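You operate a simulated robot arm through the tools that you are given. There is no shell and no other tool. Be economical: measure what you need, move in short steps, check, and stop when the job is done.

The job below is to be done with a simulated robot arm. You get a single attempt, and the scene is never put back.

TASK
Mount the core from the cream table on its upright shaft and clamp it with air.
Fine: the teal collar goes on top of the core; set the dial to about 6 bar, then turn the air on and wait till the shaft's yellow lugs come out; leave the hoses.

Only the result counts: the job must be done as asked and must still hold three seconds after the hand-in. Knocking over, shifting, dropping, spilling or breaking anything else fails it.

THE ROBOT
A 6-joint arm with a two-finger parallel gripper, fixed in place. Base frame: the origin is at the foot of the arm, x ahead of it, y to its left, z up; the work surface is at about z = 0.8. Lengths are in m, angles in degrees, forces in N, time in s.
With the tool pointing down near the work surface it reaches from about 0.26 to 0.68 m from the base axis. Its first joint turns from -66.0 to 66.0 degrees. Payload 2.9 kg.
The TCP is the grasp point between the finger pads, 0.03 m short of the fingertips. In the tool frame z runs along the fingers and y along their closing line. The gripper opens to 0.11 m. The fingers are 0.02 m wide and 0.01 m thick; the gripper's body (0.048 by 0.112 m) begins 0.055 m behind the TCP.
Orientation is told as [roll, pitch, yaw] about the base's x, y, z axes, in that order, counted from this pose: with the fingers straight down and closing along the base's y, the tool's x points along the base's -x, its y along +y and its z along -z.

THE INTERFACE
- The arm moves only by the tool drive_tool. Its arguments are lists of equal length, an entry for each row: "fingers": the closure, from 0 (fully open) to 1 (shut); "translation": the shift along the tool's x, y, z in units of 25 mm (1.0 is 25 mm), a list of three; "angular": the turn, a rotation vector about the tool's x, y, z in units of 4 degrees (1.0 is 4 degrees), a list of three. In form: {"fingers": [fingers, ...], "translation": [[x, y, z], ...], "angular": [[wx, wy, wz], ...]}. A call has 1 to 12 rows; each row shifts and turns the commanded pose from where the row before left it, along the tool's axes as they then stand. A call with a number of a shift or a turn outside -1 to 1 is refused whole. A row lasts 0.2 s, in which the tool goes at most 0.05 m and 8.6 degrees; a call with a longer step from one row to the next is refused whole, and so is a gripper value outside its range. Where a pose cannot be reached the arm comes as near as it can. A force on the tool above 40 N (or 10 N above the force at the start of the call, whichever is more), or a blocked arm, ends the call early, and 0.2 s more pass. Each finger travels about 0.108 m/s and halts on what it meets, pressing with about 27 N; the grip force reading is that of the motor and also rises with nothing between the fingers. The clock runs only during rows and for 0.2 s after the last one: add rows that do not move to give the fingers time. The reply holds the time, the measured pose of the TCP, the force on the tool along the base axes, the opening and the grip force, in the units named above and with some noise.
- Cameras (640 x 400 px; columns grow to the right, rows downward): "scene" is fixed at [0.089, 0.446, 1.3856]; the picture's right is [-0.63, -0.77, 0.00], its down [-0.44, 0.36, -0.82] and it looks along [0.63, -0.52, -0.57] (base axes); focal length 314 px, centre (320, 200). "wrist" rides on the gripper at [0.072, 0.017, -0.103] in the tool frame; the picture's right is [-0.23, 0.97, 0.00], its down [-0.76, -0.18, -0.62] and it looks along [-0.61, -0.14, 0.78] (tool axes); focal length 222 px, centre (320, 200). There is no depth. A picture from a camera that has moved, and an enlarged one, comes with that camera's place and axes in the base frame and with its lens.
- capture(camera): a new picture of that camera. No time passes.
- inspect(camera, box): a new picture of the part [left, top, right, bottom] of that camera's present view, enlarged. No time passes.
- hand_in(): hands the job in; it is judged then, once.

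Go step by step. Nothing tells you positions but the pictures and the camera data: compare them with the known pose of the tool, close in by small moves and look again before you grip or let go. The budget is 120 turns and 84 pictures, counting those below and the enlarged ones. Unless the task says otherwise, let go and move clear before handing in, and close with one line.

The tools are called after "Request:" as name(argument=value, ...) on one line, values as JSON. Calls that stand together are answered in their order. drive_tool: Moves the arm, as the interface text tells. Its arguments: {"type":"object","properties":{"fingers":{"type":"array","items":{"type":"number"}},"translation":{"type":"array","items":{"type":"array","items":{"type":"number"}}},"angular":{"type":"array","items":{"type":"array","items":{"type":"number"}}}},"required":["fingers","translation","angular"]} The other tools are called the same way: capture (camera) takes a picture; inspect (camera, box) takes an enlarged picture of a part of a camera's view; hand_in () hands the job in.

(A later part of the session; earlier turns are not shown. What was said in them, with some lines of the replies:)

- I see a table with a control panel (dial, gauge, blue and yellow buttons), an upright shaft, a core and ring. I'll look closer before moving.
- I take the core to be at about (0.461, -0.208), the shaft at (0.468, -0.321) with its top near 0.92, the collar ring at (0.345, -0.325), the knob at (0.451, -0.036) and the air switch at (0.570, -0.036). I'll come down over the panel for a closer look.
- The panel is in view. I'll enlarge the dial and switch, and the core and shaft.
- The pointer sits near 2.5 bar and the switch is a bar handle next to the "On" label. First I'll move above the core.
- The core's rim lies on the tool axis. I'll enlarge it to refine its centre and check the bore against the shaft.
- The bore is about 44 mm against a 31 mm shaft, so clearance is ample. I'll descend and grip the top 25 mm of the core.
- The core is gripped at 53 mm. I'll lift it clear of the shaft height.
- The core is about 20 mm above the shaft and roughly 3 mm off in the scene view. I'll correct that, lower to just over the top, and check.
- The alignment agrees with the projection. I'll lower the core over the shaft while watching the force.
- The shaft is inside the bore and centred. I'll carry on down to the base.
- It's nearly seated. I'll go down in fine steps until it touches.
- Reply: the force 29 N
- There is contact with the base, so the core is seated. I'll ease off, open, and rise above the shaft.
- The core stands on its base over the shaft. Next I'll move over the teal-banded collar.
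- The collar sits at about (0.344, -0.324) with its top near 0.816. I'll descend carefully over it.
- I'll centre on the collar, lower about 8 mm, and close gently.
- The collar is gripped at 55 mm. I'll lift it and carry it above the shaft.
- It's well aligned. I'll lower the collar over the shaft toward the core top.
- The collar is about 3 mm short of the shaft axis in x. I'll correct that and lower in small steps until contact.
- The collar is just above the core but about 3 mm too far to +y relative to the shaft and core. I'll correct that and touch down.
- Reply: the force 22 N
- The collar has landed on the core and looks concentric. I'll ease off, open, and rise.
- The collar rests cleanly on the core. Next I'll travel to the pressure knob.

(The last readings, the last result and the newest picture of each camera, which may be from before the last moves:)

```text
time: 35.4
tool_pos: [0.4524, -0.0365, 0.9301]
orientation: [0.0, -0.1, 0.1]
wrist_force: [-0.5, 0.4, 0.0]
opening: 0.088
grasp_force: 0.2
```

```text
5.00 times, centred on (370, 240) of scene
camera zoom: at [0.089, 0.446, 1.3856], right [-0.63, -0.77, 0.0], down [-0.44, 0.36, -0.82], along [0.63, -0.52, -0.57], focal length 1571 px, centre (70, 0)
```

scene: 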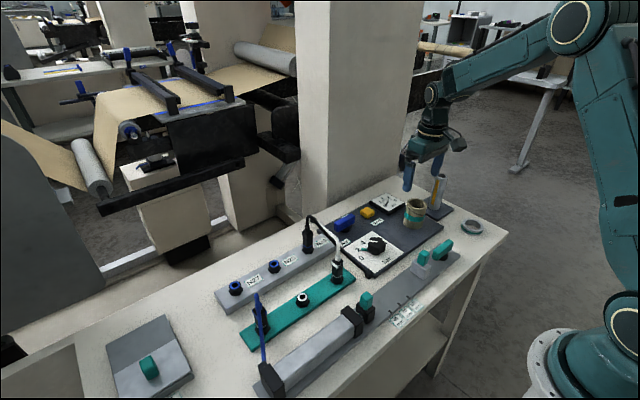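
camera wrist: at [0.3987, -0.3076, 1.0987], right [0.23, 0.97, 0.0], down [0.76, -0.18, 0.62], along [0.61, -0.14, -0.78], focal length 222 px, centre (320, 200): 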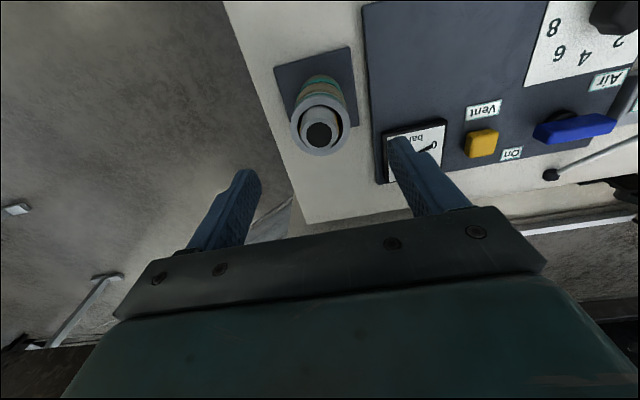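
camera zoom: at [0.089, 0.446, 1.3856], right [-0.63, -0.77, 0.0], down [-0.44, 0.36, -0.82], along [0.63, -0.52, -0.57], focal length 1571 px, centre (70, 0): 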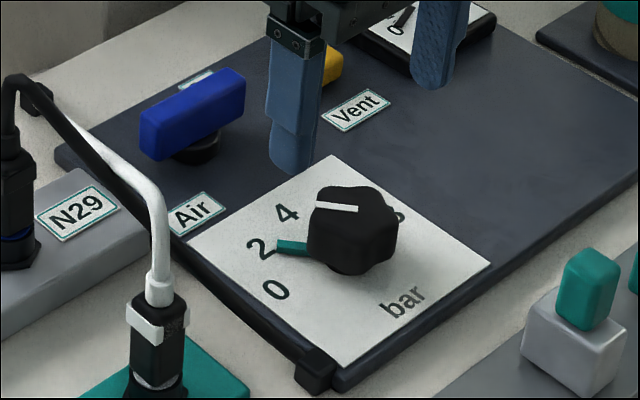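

The scale is about 20° per bar, clockwise, and the pointer is at 2, so I need about 80° clockwise. I'll pre-turn the tool 40° the other way above the knob.

Request:
drive_tool(fingers=[0.3, 0.3, 0.3, 0.3, 0.3, 0.3, 0.3, 0.3, 0.3, 0.3, 0.3], translation=[[0.18, 0.06, 0], [0, 0, 0], [0, 0, 0], [0, 0, 0], [0, 0, 0], [0, 0, 0], [0, 0, 0], [0, 0, 0], [0, 0, 0], [0, 0, 0], [0, 0, 0.9]], angular=[[0, 0, -1], [0, 0, -1], [0, 0, -1], [0, 0, -1], [0, 0, -1], [0, 0, -1], [0, 0, -1], [0, 0, -1], [0, 0, -1], [0, 0, -1], [0, 0, 0]])

Request:
capture(camera="wrist")

Request:
inspect(camera="scene", box=[300, 180, 430, 280])

```text
time: 37.8
tool_pos: [0.4446, -0.0369, 0.9074]
orientation: [0.0, 0.0, 40.0]
wrist_force: [0.1, 0.2, 0.9]
opening: 0.0769
grasp_force: 0.0
```

```text
42 pictures are left
camera wrist: at [0.3794, -0.0699, 1.0111], right [-0.45, 0.89, 0.0], down [0.7, 0.35, 0.62], along [0.56, 0.28, -0.78], focal length 222 px, centre (320, 200)
```

wrist: 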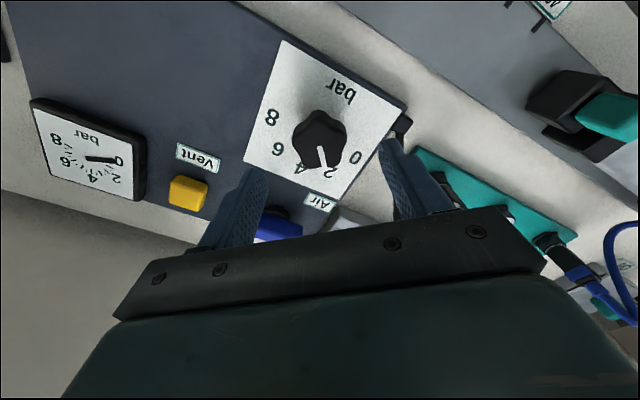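

```text
4.00 times, centred on (365, 230) of scene
camera zoom: at [0.089, 0.446, 1.3856], right [-0.63, -0.77, 0.0], down [-0.44, 0.36, -0.82], along [0.63, -0.52, -0.57], focal length 1257 px, centre (140, 80)
```

zoom: 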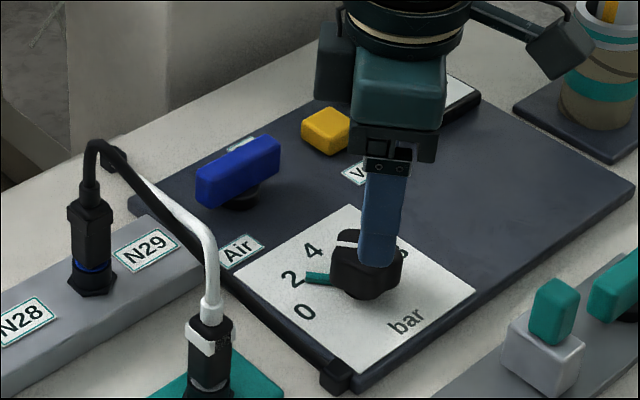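

The tool axis passes through the knob. I'll descend and grip it.

Request:
drive_tool(fingers=[0.3, 0.3, 0.3, 0.3, 0.4, 0.55, 0.65, 0.75, 0.8, 0.8], translation=[[0, 0, 0.7], [0, 0, 0.7], [0, 0, 0.5], [0, 0, 0.36], [0, 0, 0], [0, 0, 0], [0, 0, 0], [0, 0, 0], [0, 0, 0], [0, 0, 0]], angular=[[0, 0, 0], [0, 0, 0], [0, 0, 0], [0, 0, 0], [0, 0, 0], [0, 0, 0], [0, 0, 0], [0, 0, 0], [0, 0, 0], [0, 0, 0]])

Request:
inspect(camera="wrist", box=[200, 60, 440, 220])

Request:
inspect(camera="scene", box=[300, 180, 430, 280])

```text
time: 40.0
tool_pos: [0.4463, -0.037, 0.8512]
orientation: [-0.1, 0.0, 40.0]
wrist_force: [5.7, -6.6, -6.6]
opening: 0.0409
grasp_force: 45.0
```

```text
2.50 times, centred on (320, 140) of wrist
camera zoom: at [0.3802, -0.0697, 0.9547], right [-0.45, 0.89, 0.0], down [0.7, 0.35, 0.62], along [0.56, 0.28, -0.78], focal length 555 px, centre (320, 350)
```

zoom: 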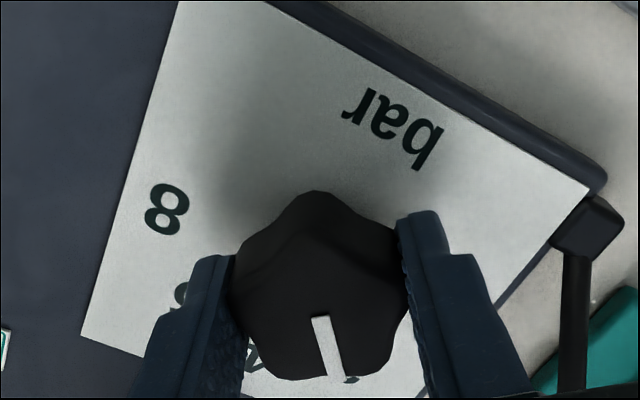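

```text
4.00 times, centred on (365, 230) of scene
camera zoom: at [0.0892, 0.4459, 1.3857], right [-0.63, -0.77, 0.0], down [-0.44, 0.36, -0.82], along [0.63, -0.52, -0.57], focal length 1257 px, centre (140, 80)
```

zoom: 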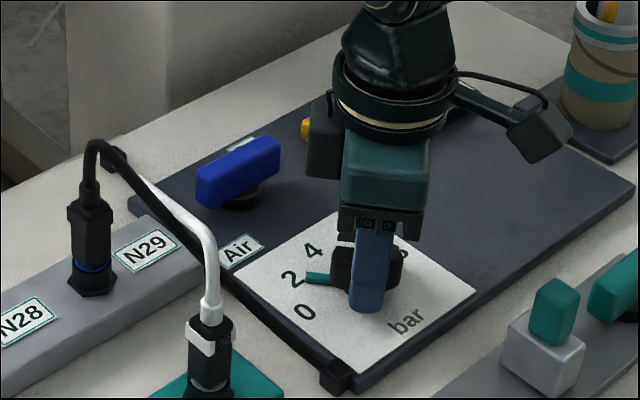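

The knob is gripped. I'll start turning clockwise by 20° and check that the pointer follows.

Request:
drive_tool(fingers=[0.8, 0.8, 0.8, 0.8, 0.8, 0.8], translation=[[0, -0.04, 0], [0, 0, 0], [0, 0, 0], [0, 0, 0], [0, 0, 0], [0, 0, 0]], angular=[[0, 0, 1], [0, 0, 1], [0, 0, 1], [0, 0, 1], [0, 0, 1], [0, 0, 0]])

Request:
inspect(camera="wrist", box=[200, 60, 440, 220])

```text
time: 41.4
tool_pos: [0.4465, -0.0362, 0.8524]
orientation: [0.1, 0.0, 20.0]
wrist_force: [-14.8, 5.4, 23.8]
opening: 0.0413
grasp_force: 44.7
```

```text
2.50 times, centred on (320, 140) of wrist
camera zoom: at [0.3728, -0.0447, 0.9549], right [-0.12, 0.99, 0.0], down [0.78, 0.09, 0.62], along [0.62, 0.08, -0.78], focal length 555 px, centre (320, 350)
```

zoom: 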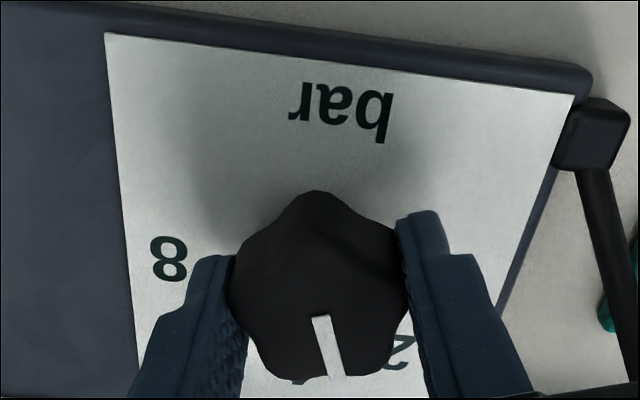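

The knob follows the tool without slipping. I'll continue turning.

Request:
drive_tool(fingers=[0.8, 0.8, 0.8, 0.8, 0.8, 0.8, 0.8, 0.8, 0.8], translation=[[0, 0, 0], [0, 0, 0], [0, 0, 0], [0, 0, 0], [0, 0, 0], [0, 0, 0], [0, 0, 0], [0, 0, 0], [0, 0, 0]], angular=[[0, 0, 1], [0, 0, 1], [0, 0, 1], [0, 0, 1], [0, 0, 1], [0, 0, 1], [0, 0, 1], [0, 0, 1], [0, 0, 0]])

Request:
inspect(camera="wrist", box=[160, 30, 440, 220])

```text
time: 42.4
tool_pos: [0.4448, -0.0344, 0.8509]
orientation: [0.2, 0.3, 4.5]
wrist_force: [-4.7, 0.5, 6.3]
opening: 0.0409
grasp_force: 45.2
stopped in row 5: the force on the tool passed its limit (the readings are from after the stop); the commanded pose is now the measured one
```

```text
2.11 times, centred on (300, 125) of wrist
camera zoom: at [0.3733, -0.0244, 0.955], right [0.15, 0.99, 0.0], down [0.78, -0.12, 0.62], along [0.61, -0.09, -0.78], focal length 468 px, centre (362, 358)
```

zoom: 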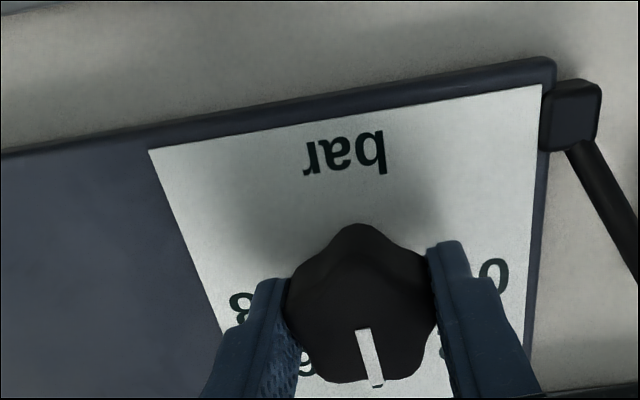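

A force limit stopped the turn with the dial near 3.8. It's still centred, so I'll continue more gently.

Request:
drive_tool(fingers=[0.8, 0.8, 0.8, 0.8, 0.8, 0.8, 0.8, 0.8, 0.8], translation=[[0, 0, 0], [0, 0, 0], [0, 0, 0], [0, 0, 0], [0, 0, 0], [0, 0, 0], [0, 0, 0], [0, 0, 0], [0, 0, 0]], angular=[[0, 0, 0.6], [0, 0, 0.6], [0, 0, 0.6], [0, 0, 0.6], [0, 0, 0.6], [0, 0, 0.6], [0, 0, 0.6], [0, 0, 0.6], [0, 0, 0]])

```text
time: 44.4
tool_pos: [0.4466, -0.0344, 0.8504]
orientation: [0.1, 0.2, -14.7]
wrist_force: [-13.7, 7.9, 31.9]
opening: 0.0408
grasp_force: 44.8
```

The upward load is building, so I'll relieve it by about 1 mm and continue.

Request:
drive_tool(fingers=[0.8, 0.8, 0.8, 0.8, 0.8, 0.8, 0.8, 0.8, 0.8], translation=[[0.04, 0.02, -0.05], [0, 0, 0], [0, 0, 0], [0, 0, 0], [0, 0, -0.02], [0, 0, 0], [0, 0, 0], [0, 0, 0], [0, 0, 0]], angular=[[0, 0, 0], [0, 0, 0.6], [0, 0, 0.6], [0, 0, 0.6], [0, 0, 0.6], [0, 0, 0.6], [0, 0, 0.6], [0, 0, 0.6], [0, 0, 0]])

Request:
inspect(camera="wrist", box=[160, 30, 440, 220])

Request:
inspect(camera="scene", box=[300, 180, 430, 280])

```text
time: 46.4
tool_pos: [0.4468, -0.0346, 0.8503]
orientation: [0.0, 0.2, -31.5]
wrist_force: [10.4, 8.5, -18.2]
opening: 0.0412
grasp_force: 44.9
```

```text
2.11 times, centred on (300, 125) of wrist
camera zoom: at [0.3941, 0.018, 0.955], right [0.7, 0.71, 0.0], down [0.56, -0.55, 0.62], along [0.44, -0.44, -0.78], focal length 468 px, centre (362, 358)
```

zoom: 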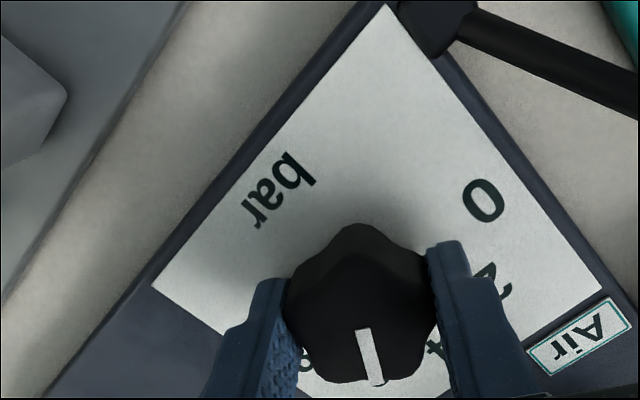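

```text
4.00 times, centred on (365, 230) of scene
camera zoom: at [0.0895, 0.4462, 1.3855], right [-0.63, -0.77, 0.0], down [-0.44, 0.36, -0.82], along [0.63, -0.52, -0.57], focal length 1257 px, centre (140, 80)
```

zoom: 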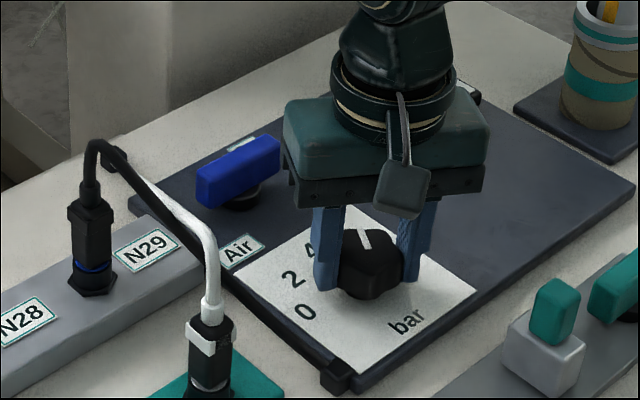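

The pointer is at about 5.6 bar. I need another 8° or so.

Request:
drive_tool(fingers=[0.8, 0.8, 0.8, 0.8, 0.8], translation=[[0, 0, 0.02], [0, 0, 0], [0, 0, 0], [0, 0, 0], [0, 0, 0]], angular=[[0, 0, 0.5], [0, 0, 0.5], [0, 0, 0.5], [0, 0, 0.5], [0, 0, 0]])

```text
time: 47.6
tool_pos: [0.4459, -0.0331, 0.8508]
orientation: [0.1, 0.2, -39.4]
wrist_force: [20.2, 10.5, -29.7]
opening: 0.0412
grasp_force: 44.9
```

That puts the pointer at 6. I'll release and rise to check.

Request:
drive_tool(fingers=[0.6, 0.4, 0.3, 0.3, 0.3, 0.3, 0.3, 0.3], translation=[[0, 0, 0], [0, 0, 0], [0, 0, 0], [0, 0, 0], [0, 0, -0.8], [0, 0, -0.9], [0, 0, -0.9], [0, 0, -0.9]], angular=[[0, 0, 0], [0, 0, 0], [0, 0, 0], [0, 0, 0], [0, 0, 0], [0, 0, 0], [0, 0, 0], [0, 0, 0]])

Request:
capture(camera="wrist")

Request:
inspect(camera="scene", box=[310, 180, 440, 280])

```text
time: 49.4
tool_pos: [0.4475, -0.0342, 0.9418]
orientation: [0.1, 0.4, -39.5]
wrist_force: [-0.1, 0.8, -0.7]
opening: 0.0768
grasp_force: 0.1
```

```text
34 pictures are left
camera wrist: at [0.4023, 0.0242, 1.0447], right [0.79, 0.61, 0.0], down [0.48, -0.62, 0.62], along [0.38, -0.49, -0.78], focal length 222 px, centre (320, 200)
```

wrist: 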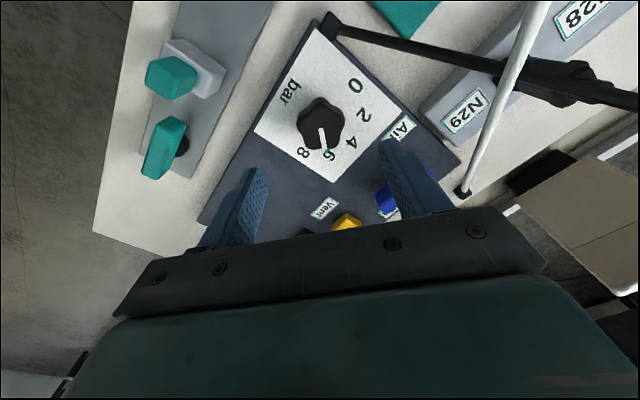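

```text
4.00 times, centred on (375, 230) of scene
camera zoom: at [0.089, 0.446, 1.3856], right [-0.63, -0.77, 0.0], down [-0.44, 0.36, -0.82], along [0.63, -0.52, -0.57], focal length 1257 px, centre (100, 80)
```

zoom: 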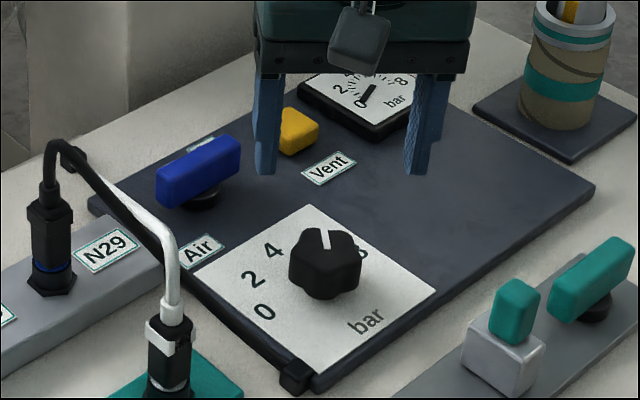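

Request:
inspect(camera="wrist", box=[250, 40, 410, 190])

```text
2.67 times, centred on (330, 115) of wrist
camera zoom: at [0.4023, 0.0242, 1.0447], right [0.79, 0.61, 0.0], down [0.48, -0.62, 0.62], along [0.38, -0.49, -0.78], focal length 592 px, centre (293, 427)
```

zoom: 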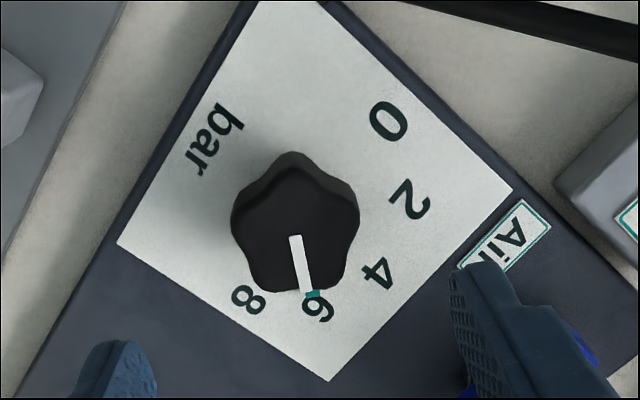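

The dial reads 6. I'll turn the tool back square and look closely at the blue air handle from above.

Request:
drive_tool(fingers=[0.5, 0.7, 0.9, 1, 1, 1, 1, 1, 1, 1, 1], translation=[[0, 0, -0.8], [0, 0, 0], [0, 0, 0], [0, 0, 0], [0, 0, 0], [0, 0, 0], [0, 0, 0], [0, 0, 0], [0, 0, 0], [0, 0, 0], [-0.8, -0.4, 0]], angular=[[0, 0, -1], [0, 0, -1], [0, 0, -1], [0, 0, -1], [0, 0, -1], [0, 0, -1], [0, 0, -1], [0, 0, -1], [0, 0, -1], [0, 0, -0.88], [0, 0, 0]])

Request:
drive_tool(fingers=[1, 1, 1], translation=[[-0.8, -0.4, 0.3], [-0.8, -0.4, 0.3], [0, 0, 0]], angular=[[0, 0, 0], [0, 0, 0], [0, 0, 0]])

Request:
inspect(camera="wrist", box=[240, 20, 480, 200])

Request:
inspect(camera="scene", box=[310, 180, 400, 250])

```text
time: 51.8
tool_pos: [0.4679, -0.047, 0.9604]
orientation: [0.2, 0.3, 0.1]
wrist_force: [0.5, -0.1, 1.3]
opening: 0.0
grasp_force: 26.6
```

```text
time: 52.6
tool_pos: [0.5088, -0.0666, 0.9428]
orientation: [0.1, 0.3, -0.1]
wrist_force: [0.1, 0.0, -0.3]
opening: 0.0
grasp_force: 27.0
```

```text
2.22 times, centred on (360, 110) of wrist
camera zoom: at [0.4356, -0.05, 1.0476], right [0.23, 0.97, 0.0], down [0.76, -0.18, 0.62], along [0.6, -0.14, -0.78], focal length 494 px, centre (231, 400)
```

zoom: 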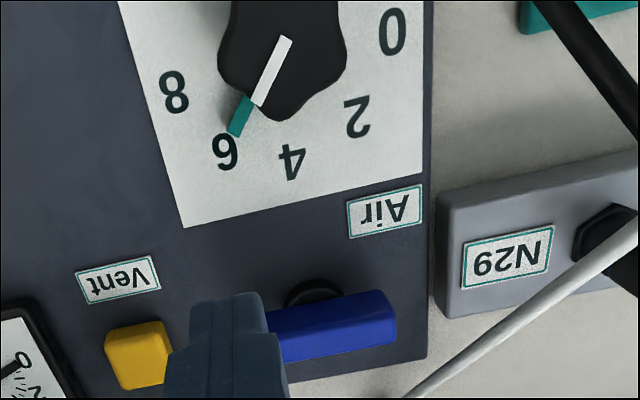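

```text
5.71 times, centred on (355, 215) of scene
camera zoom: at [0.089, 0.446, 1.3856], right [-0.63, -0.77, 0.0], down [-0.44, 0.36, -0.82], along [0.63, -0.52, -0.57], focal length 1796 px, centre (120, 114)
```

zoom: 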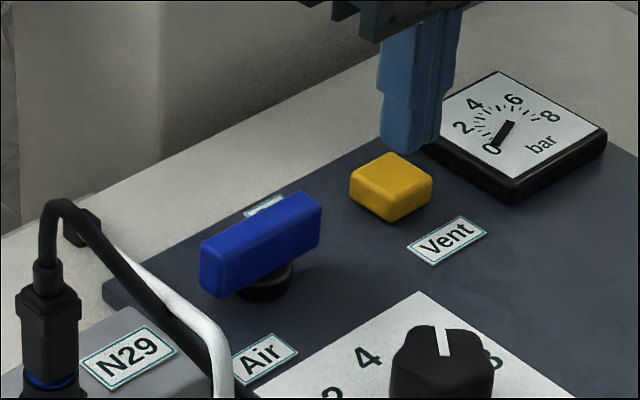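

The bar handle spans roughly 66 mm along y on a hub at (0.566, -0.036), and its -y end should swing toward "On". I'll put the closed fingertips beside that end on the near side.

Request:
drive_tool(fingers=[1, 1, 1, 1, 1, 1, 1], translation=[[-0.5, 0.1, 0], [-0.5, 0.1, 0.6], [0, 0, 0.8], [0, 0, 0.8], [0, 0, 0.7], [0, 0, 0.6], [0, 0, 0]], angular=[[0, 0, 0], [0, 0, 0], [0, 0, 0], [0, 0, 0], [0, 0, 0], [0, 0, 0], [0, 0, 0]])

Request:
inspect(camera="wrist", box=[200, 40, 440, 200])

Request:
inspect(camera="scene", box=[310, 180, 400, 250])

```text
time: 54.2
tool_pos: [0.5331, -0.0592, 0.8563]
orientation: [0.0, 0.1, 0.0]
wrist_force: [0.4, 0.4, 0.3]
opening: 0.0
grasp_force: 27.2
```

```text
2.50 times, centred on (320, 120) of wrist
camera zoom: at [0.46, -0.0425, 0.9596], right [0.23, 0.97, 0.0], down [0.76, -0.18, 0.62], along [0.6, -0.14, -0.78], focal length 555 px, centre (320, 400)
```

zoom: 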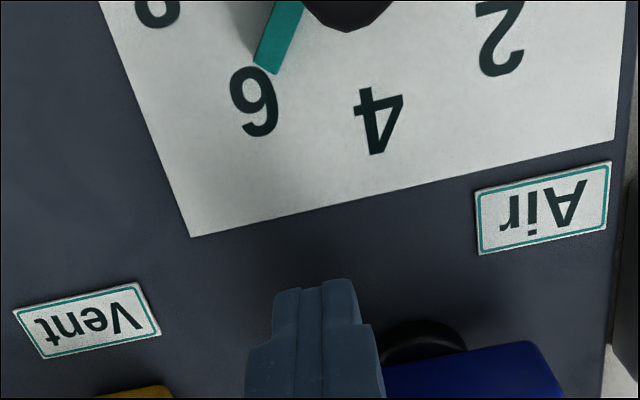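

```text
5.71 times, centred on (355, 215) of scene
camera zoom: at [0.089, 0.446, 1.3856], right [-0.63, -0.77, 0.0], down [-0.44, 0.36, -0.82], along [0.63, -0.52, -0.57], focal length 1796 px, centre (120, 114)
```

zoom: 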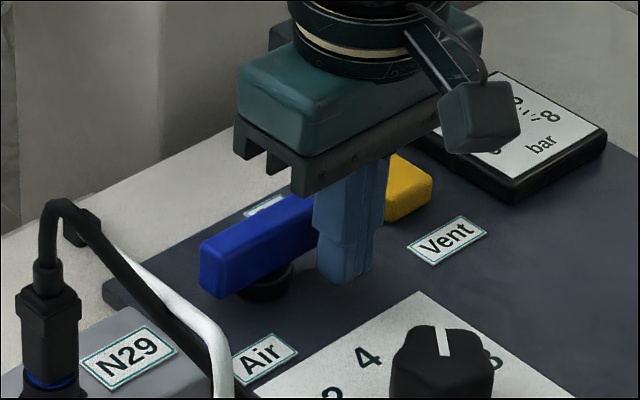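

The fingertips stand beside the handle's end. I'll push gently along the arc.

Request:
drive_tool(fingers=[1, 1, 1, 1, 1], translation=[[-0.25, -0.06, 0], [-0.25, -0.06, 0], [-0.23, -0.12, 0], [-0.23, -0.12, 0], [0, 0, 0]], angular=[[0, 0, 0], [0, 0, 0], [0, 0, 0], [0, 0, 0], [0, 0, 0]])

Request:
inspect(camera="scene", box=[310, 180, 400, 250])

```text
time: 55.4
tool_pos: [0.557, -0.0695, 0.8568]
orientation: [0.0, 0.1, 0.0]
wrist_force: [-0.3, -0.8, 1.1]
opening: 0.0
grasp_force: 26.9
```

```text
5.71 times, centred on (355, 215) of scene
camera zoom: at [0.089, 0.446, 1.3856], right [-0.63, -0.77, 0.0], down [-0.44, 0.36, -0.82], along [0.63, -0.52, -0.57], focal length 1796 px, centre (120, 114)
```

zoom: 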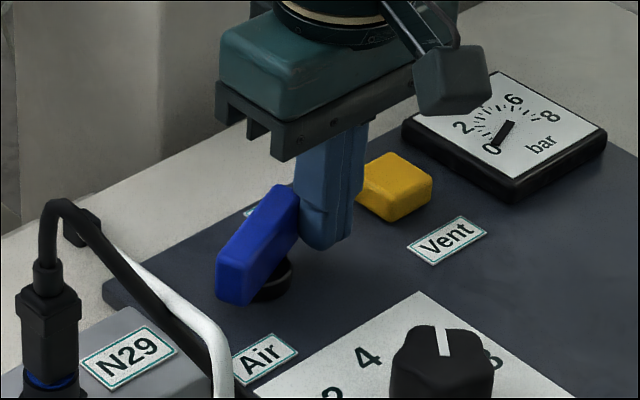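

The handle rotates easily. I'll continue along the arc.

Request:
drive_tool(fingers=[1, 1, 1, 1, 1], translation=[[-0.25, 0, 0], [-0.25, 0, 0], [-0.25, 0.08, 0], [-0.25, 0.08, 0], [0, 0, 0]], angular=[[0, 0, 0], [0, 0, 0], [0, 0, 0], [0, 0, 0], [0, 0, 0]])

Request:
inspect(camera="scene", box=[310, 180, 400, 250])

```text
time: 56.6
tool_pos: [0.5793, -0.0648, 0.8581]
orientation: [0.1, 0.2, 0.1]
wrist_force: [0.2, -1.1, -0.9]
opening: 0.0
grasp_force: 27.1
```

```text
5.71 times, centred on (355, 215) of scene
camera zoom: at [0.089, 0.446, 1.3856], right [-0.63, -0.77, 0.0], down [-0.44, 0.36, -0.82], along [0.63, -0.52, -0.57], focal length 1796 px, centre (120, 114)
```

zoom: 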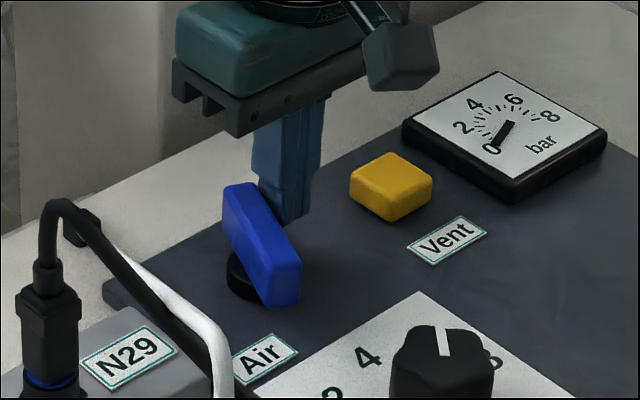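

The handle is about three quarters round. I'll finish the quarter turn.

Request:
drive_tool(fingers=[1, 1, 1, 1, 1], translation=[[-0.22, 0.16, 0], [-0.2, 0.2, 0], [-0.1, 0.2, 0], [0, 0.1, 0], [0, 0, 0]], angular=[[0, 0, 0], [0, 0, 0], [0, 0, 0], [0, 0, 0], [0, 0, 0]])

Request:
inspect(camera="scene", box=[310, 150, 470, 250])

```text
time: 57.8
tool_pos: [0.5917, -0.0537, 0.8561]
orientation: [0.0, 0.5, -0.5]
wrist_force: [-14.9, -30.9, 3.8]
opening: 0.0
grasp_force: 26.5
```

```text
4.00 times, centred on (390, 200) of scene
camera zoom: at [0.0886, 0.4453, 1.3859], right [-0.63, -0.77, 0.0], down [-0.44, 0.36, -0.82], along [0.63, -0.52, -0.57], focal length 1257 px, centre (40, 200)
```

zoom: 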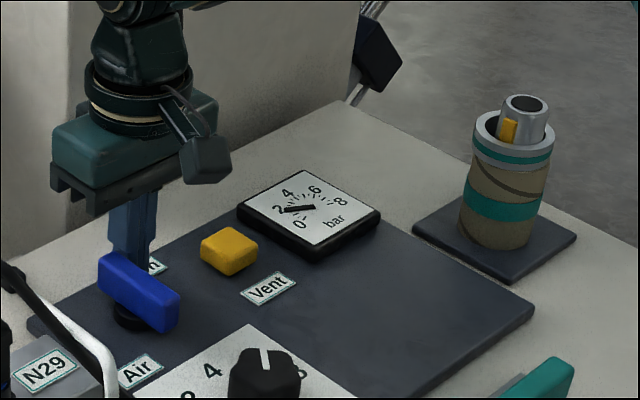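

The handle is at its stop and the gauge is rising. I'll back off, rise and wait.

Request:
drive_tool(fingers=[1, 1, 1, 1, 1, 1, 1, 1, 1, 1, 1, 1], translation=[[0, -0.3, 0], [0, -0.2, 0], [0, 0, -0.8], [0, 0, -0.9], [0, 0, -0.9], [0, 0, -0.9], [0, 0, 0], [0, 0, 0], [0, 0, 0], [0, 0, 0], [0, 0, 0], [0, 0, 0]], angular=[[0, 0, 0], [0, 0, 0], [0, 0, 0], [0, 0, 0], [0, 0, 0], [0, 0, 0], [0, 0, 0], [0, 0, 0], [0, 0, 0], [0, 0, 0], [0, 0, 0], [0, 0, 0]])

Request:
drive_tool(fingers=[1, 1, 1, 1, 1, 1, 1, 1, 1, 1, 1, 1], translation=[[0.5, 0.5, -0.5], [0.5, 0.5, -0.5], [0, 0, 0], [0, 0, 0], [0, 0, 0], [0, 0, 0], [0, 0, 0], [0, 0, 0], [0, 0, 0], [0, 0, 0], [0, 0, 0], [0, 0, 0]], angular=[[0, 0, 0], [0, 0, 0], [0, 0, 0], [0, 0, 0], [0, 0, 0], [0, 0, 0], [0, 0, 0], [0, 0, 0], [0, 0, 0], [0, 0, 0], [0, 0, 0], [0, 0, 0]])

Request:
inspect(camera="scene", box=[320, 150, 480, 250])

Request:
inspect(camera="scene", box=[410, 160, 480, 220])

```text
time: 60.4
tool_pos: [0.5937, -0.0627, 0.9438]
orientation: [0.2, 0.2, -0.1]
wrist_force: [-0.7, 0.3, 0.0]
opening: 0.0
grasp_force: 26.5
```

```text
time: 63.0
tool_pos: [0.5685, -0.0385, 0.9682]
orientation: [0.1, 0.2, -0.1]
wrist_force: [0.0, -0.6, -0.4]
opening: 0.0003
grasp_force: 26.8
```

```text
4.00 times, centred on (400, 200) of scene
camera zoom: at [0.089, 0.446, 1.3856], right [-0.63, -0.77, 0.0], down [-0.44, 0.36, -0.82], along [0.63, -0.52, -0.57], focal length 1257 px, centre (0, 200)
```

zoom: 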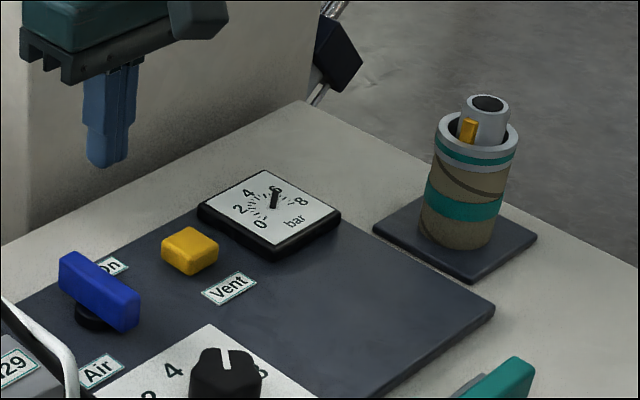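

```text
6.67 times, centred on (445, 190) of scene
camera zoom: at [0.089, 0.446, 1.3856], right [-0.63, -0.77, 0.0], down [-0.44, 0.36, -0.82], along [0.63, -0.52, -0.57], focal length 2095 px, centre (-513, 267)
```

zoom: 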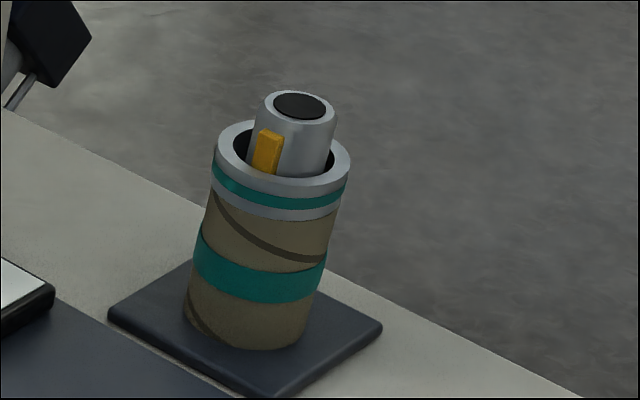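

The gauge has climbed to about 6 and the lugs stick out. I'll wait a little more and recheck.

Request:
drive_tool(fingers=[1, 1, 1, 1, 1, 1, 1, 1, 1, 1, 1, 1], translation=[[0, 0, -0.5], [0, 0, -0.5], [0, 0, 0], [0, 0, 0], [0, 0, 0], [0, 0, 0], [0, 0, 0], [0, 0, 0], [0, 0, 0], [0, 0, 0], [0, 0, 0], [0, 0, 0]], angular=[[0, 0, 0], [0, 0, 0], [0, 0, 0], [0, 0, 0], [0, 0, 0], [0, 0, 0], [0, 0, 0], [0, 0, 0], [0, 0, 0], [0, 0, 0], [0, 0, 0], [0, 0, 0]])

Request:
drive_tool(fingers=[1, 1, 1, 1, 1, 1, 1, 1, 1, 1, 1, 1], translation=[[0, 0, 0], [0, 0, 0], [0, 0, 0], [0, 0, 0], [0, 0, 0], [0, 0, 0], [0, 0, 0], [0, 0, 0], [0, 0, 0], [0, 0, 0], [0, 0, 0], [0, 0, 0]], angular=[[0, 0, 0], [0, 0, 0], [0, 0, 0], [0, 0, 0], [0, 0, 0], [0, 0, 0], [0, 0, 0], [0, 0, 0], [0, 0, 0], [0, 0, 0], [0, 0, 0], [0, 0, 0]])

Request:
inspect(camera="scene", box=[360, 180, 420, 220])

Request:
inspect(camera="scene", box=[410, 160, 480, 220])

Request:
capture(camera="scene")

```text
time: 65.6
tool_pos: [0.5697, -0.0395, 0.9939]
orientation: [0.0, 0.2, 0.0]
wrist_force: [-1.2, 0.7, -0.9]
opening: 0.0
grasp_force: 27.1
```

```text
time: 68.2
tool_pos: [0.5697, -0.0386, 0.9942]
orientation: [0.1, 0.3, 0.1]
wrist_force: [-0.8, 0.8, -0.3]
opening: 0.0
grasp_force: 27.0
```

```text
10.00 times, centred on (390, 200) of scene
camera zoom: at [0.089, 0.446, 1.3856], right [-0.63, -0.77, 0.0], down [-0.44, 0.36, -0.82], along [0.63, -0.52, -0.57], focal length 3142 px, centre (-380, 200)
```

zoom: 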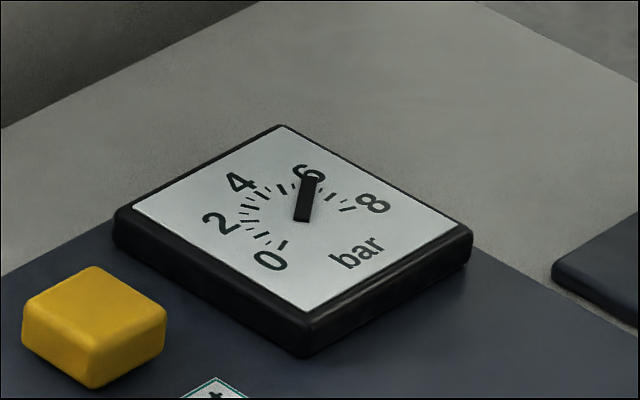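

```text
6.67 times, centred on (445, 190) of scene
camera zoom: at [0.089, 0.446, 1.3856], right [-0.63, -0.77, 0.0], down [-0.44, 0.36, -0.82], along [0.63, -0.52, -0.57], focal length 2095 px, centre (-513, 267)
```

zoom: 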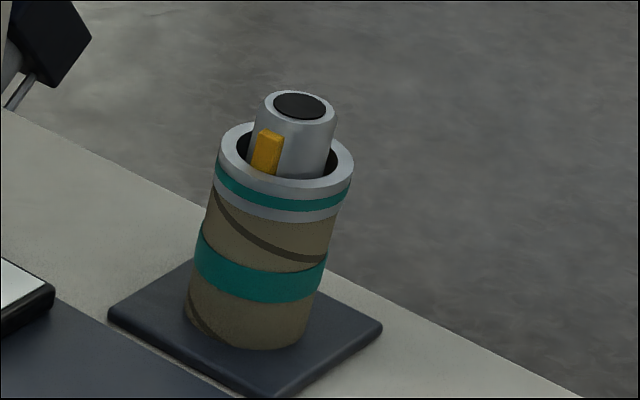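

```text
20 pictures are left
```

scene: 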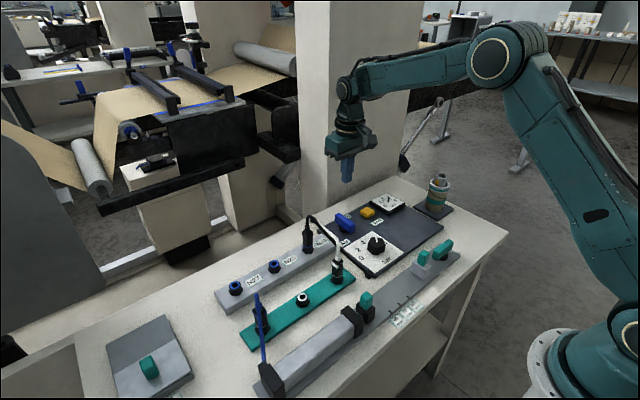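

The gauge reads about 6 and the lugs are out, though the collar moved slightly as they expanded. One more wait will confirm it has settled.

Request:
drive_tool(fingers=[1, 1, 1, 1, 1, 1, 1, 1, 1, 1, 1, 1], translation=[[0, 0, 0], [0, 0, 0], [0, 0, 0], [0, 0, 0], [0, 0, 0], [0, 0, 0], [0, 0, 0], [0, 0, 0], [0, 0, 0], [0, 0, 0], [0, 0, 0], [0, 0, 0]], angular=[[0, 0, 0], [0, 0, 0], [0, 0, 0], [0, 0, 0], [0, 0, 0], [0, 0, 0], [0, 0, 0], [0, 0, 0], [0, 0, 0], [0, 0, 0], [0, 0, 0], [0, 0, 0]])

Request:
inspect(camera="scene", box=[410, 160, 480, 220])

Request:
inspect(camera="scene", box=[360, 180, 420, 220])

```text
time: 70.8
tool_pos: [0.5703, -0.0385, 0.9953]
orientation: [0.1, 0.2, 0.0]
wrist_force: [0.6, -0.6, 0.3]
opening: 0.0
grasp_force: 26.4
```

```text
6.67 times, centred on (445, 190) of scene
camera zoom: at [0.089, 0.446, 1.3856], right [-0.63, -0.77, 0.0], down [-0.44, 0.36, -0.82], along [0.63, -0.52, -0.57], focal length 2095 px, centre (-513, 267)
```

zoom: 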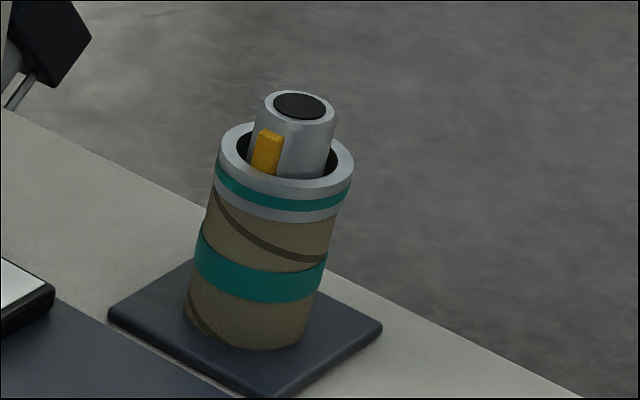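

```text
10.00 times, centred on (390, 200) of scene
camera zoom: at [0.089, 0.446, 1.3856], right [-0.63, -0.77, 0.0], down [-0.44, 0.36, -0.82], along [0.63, -0.52, -0.57], focal length 3142 px, centre (-380, 200)
```

zoom: 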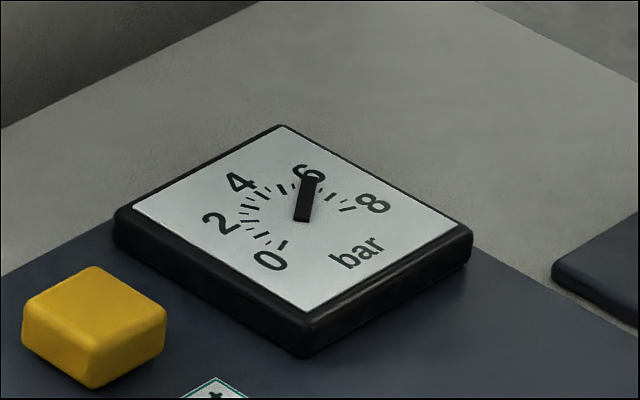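

Everything is steady: the gauge sits at about 6 bar, the lugs are out and the collar is on the core. I'm handing in.

Request:
hand_in()

```text
The job is handed in.
```

The core is on its upright shaft with the teal-banded collar on top. The dial and gauge both read about 6 bar, the air is on, the yellow lugs are out, and I left the hoses alone.
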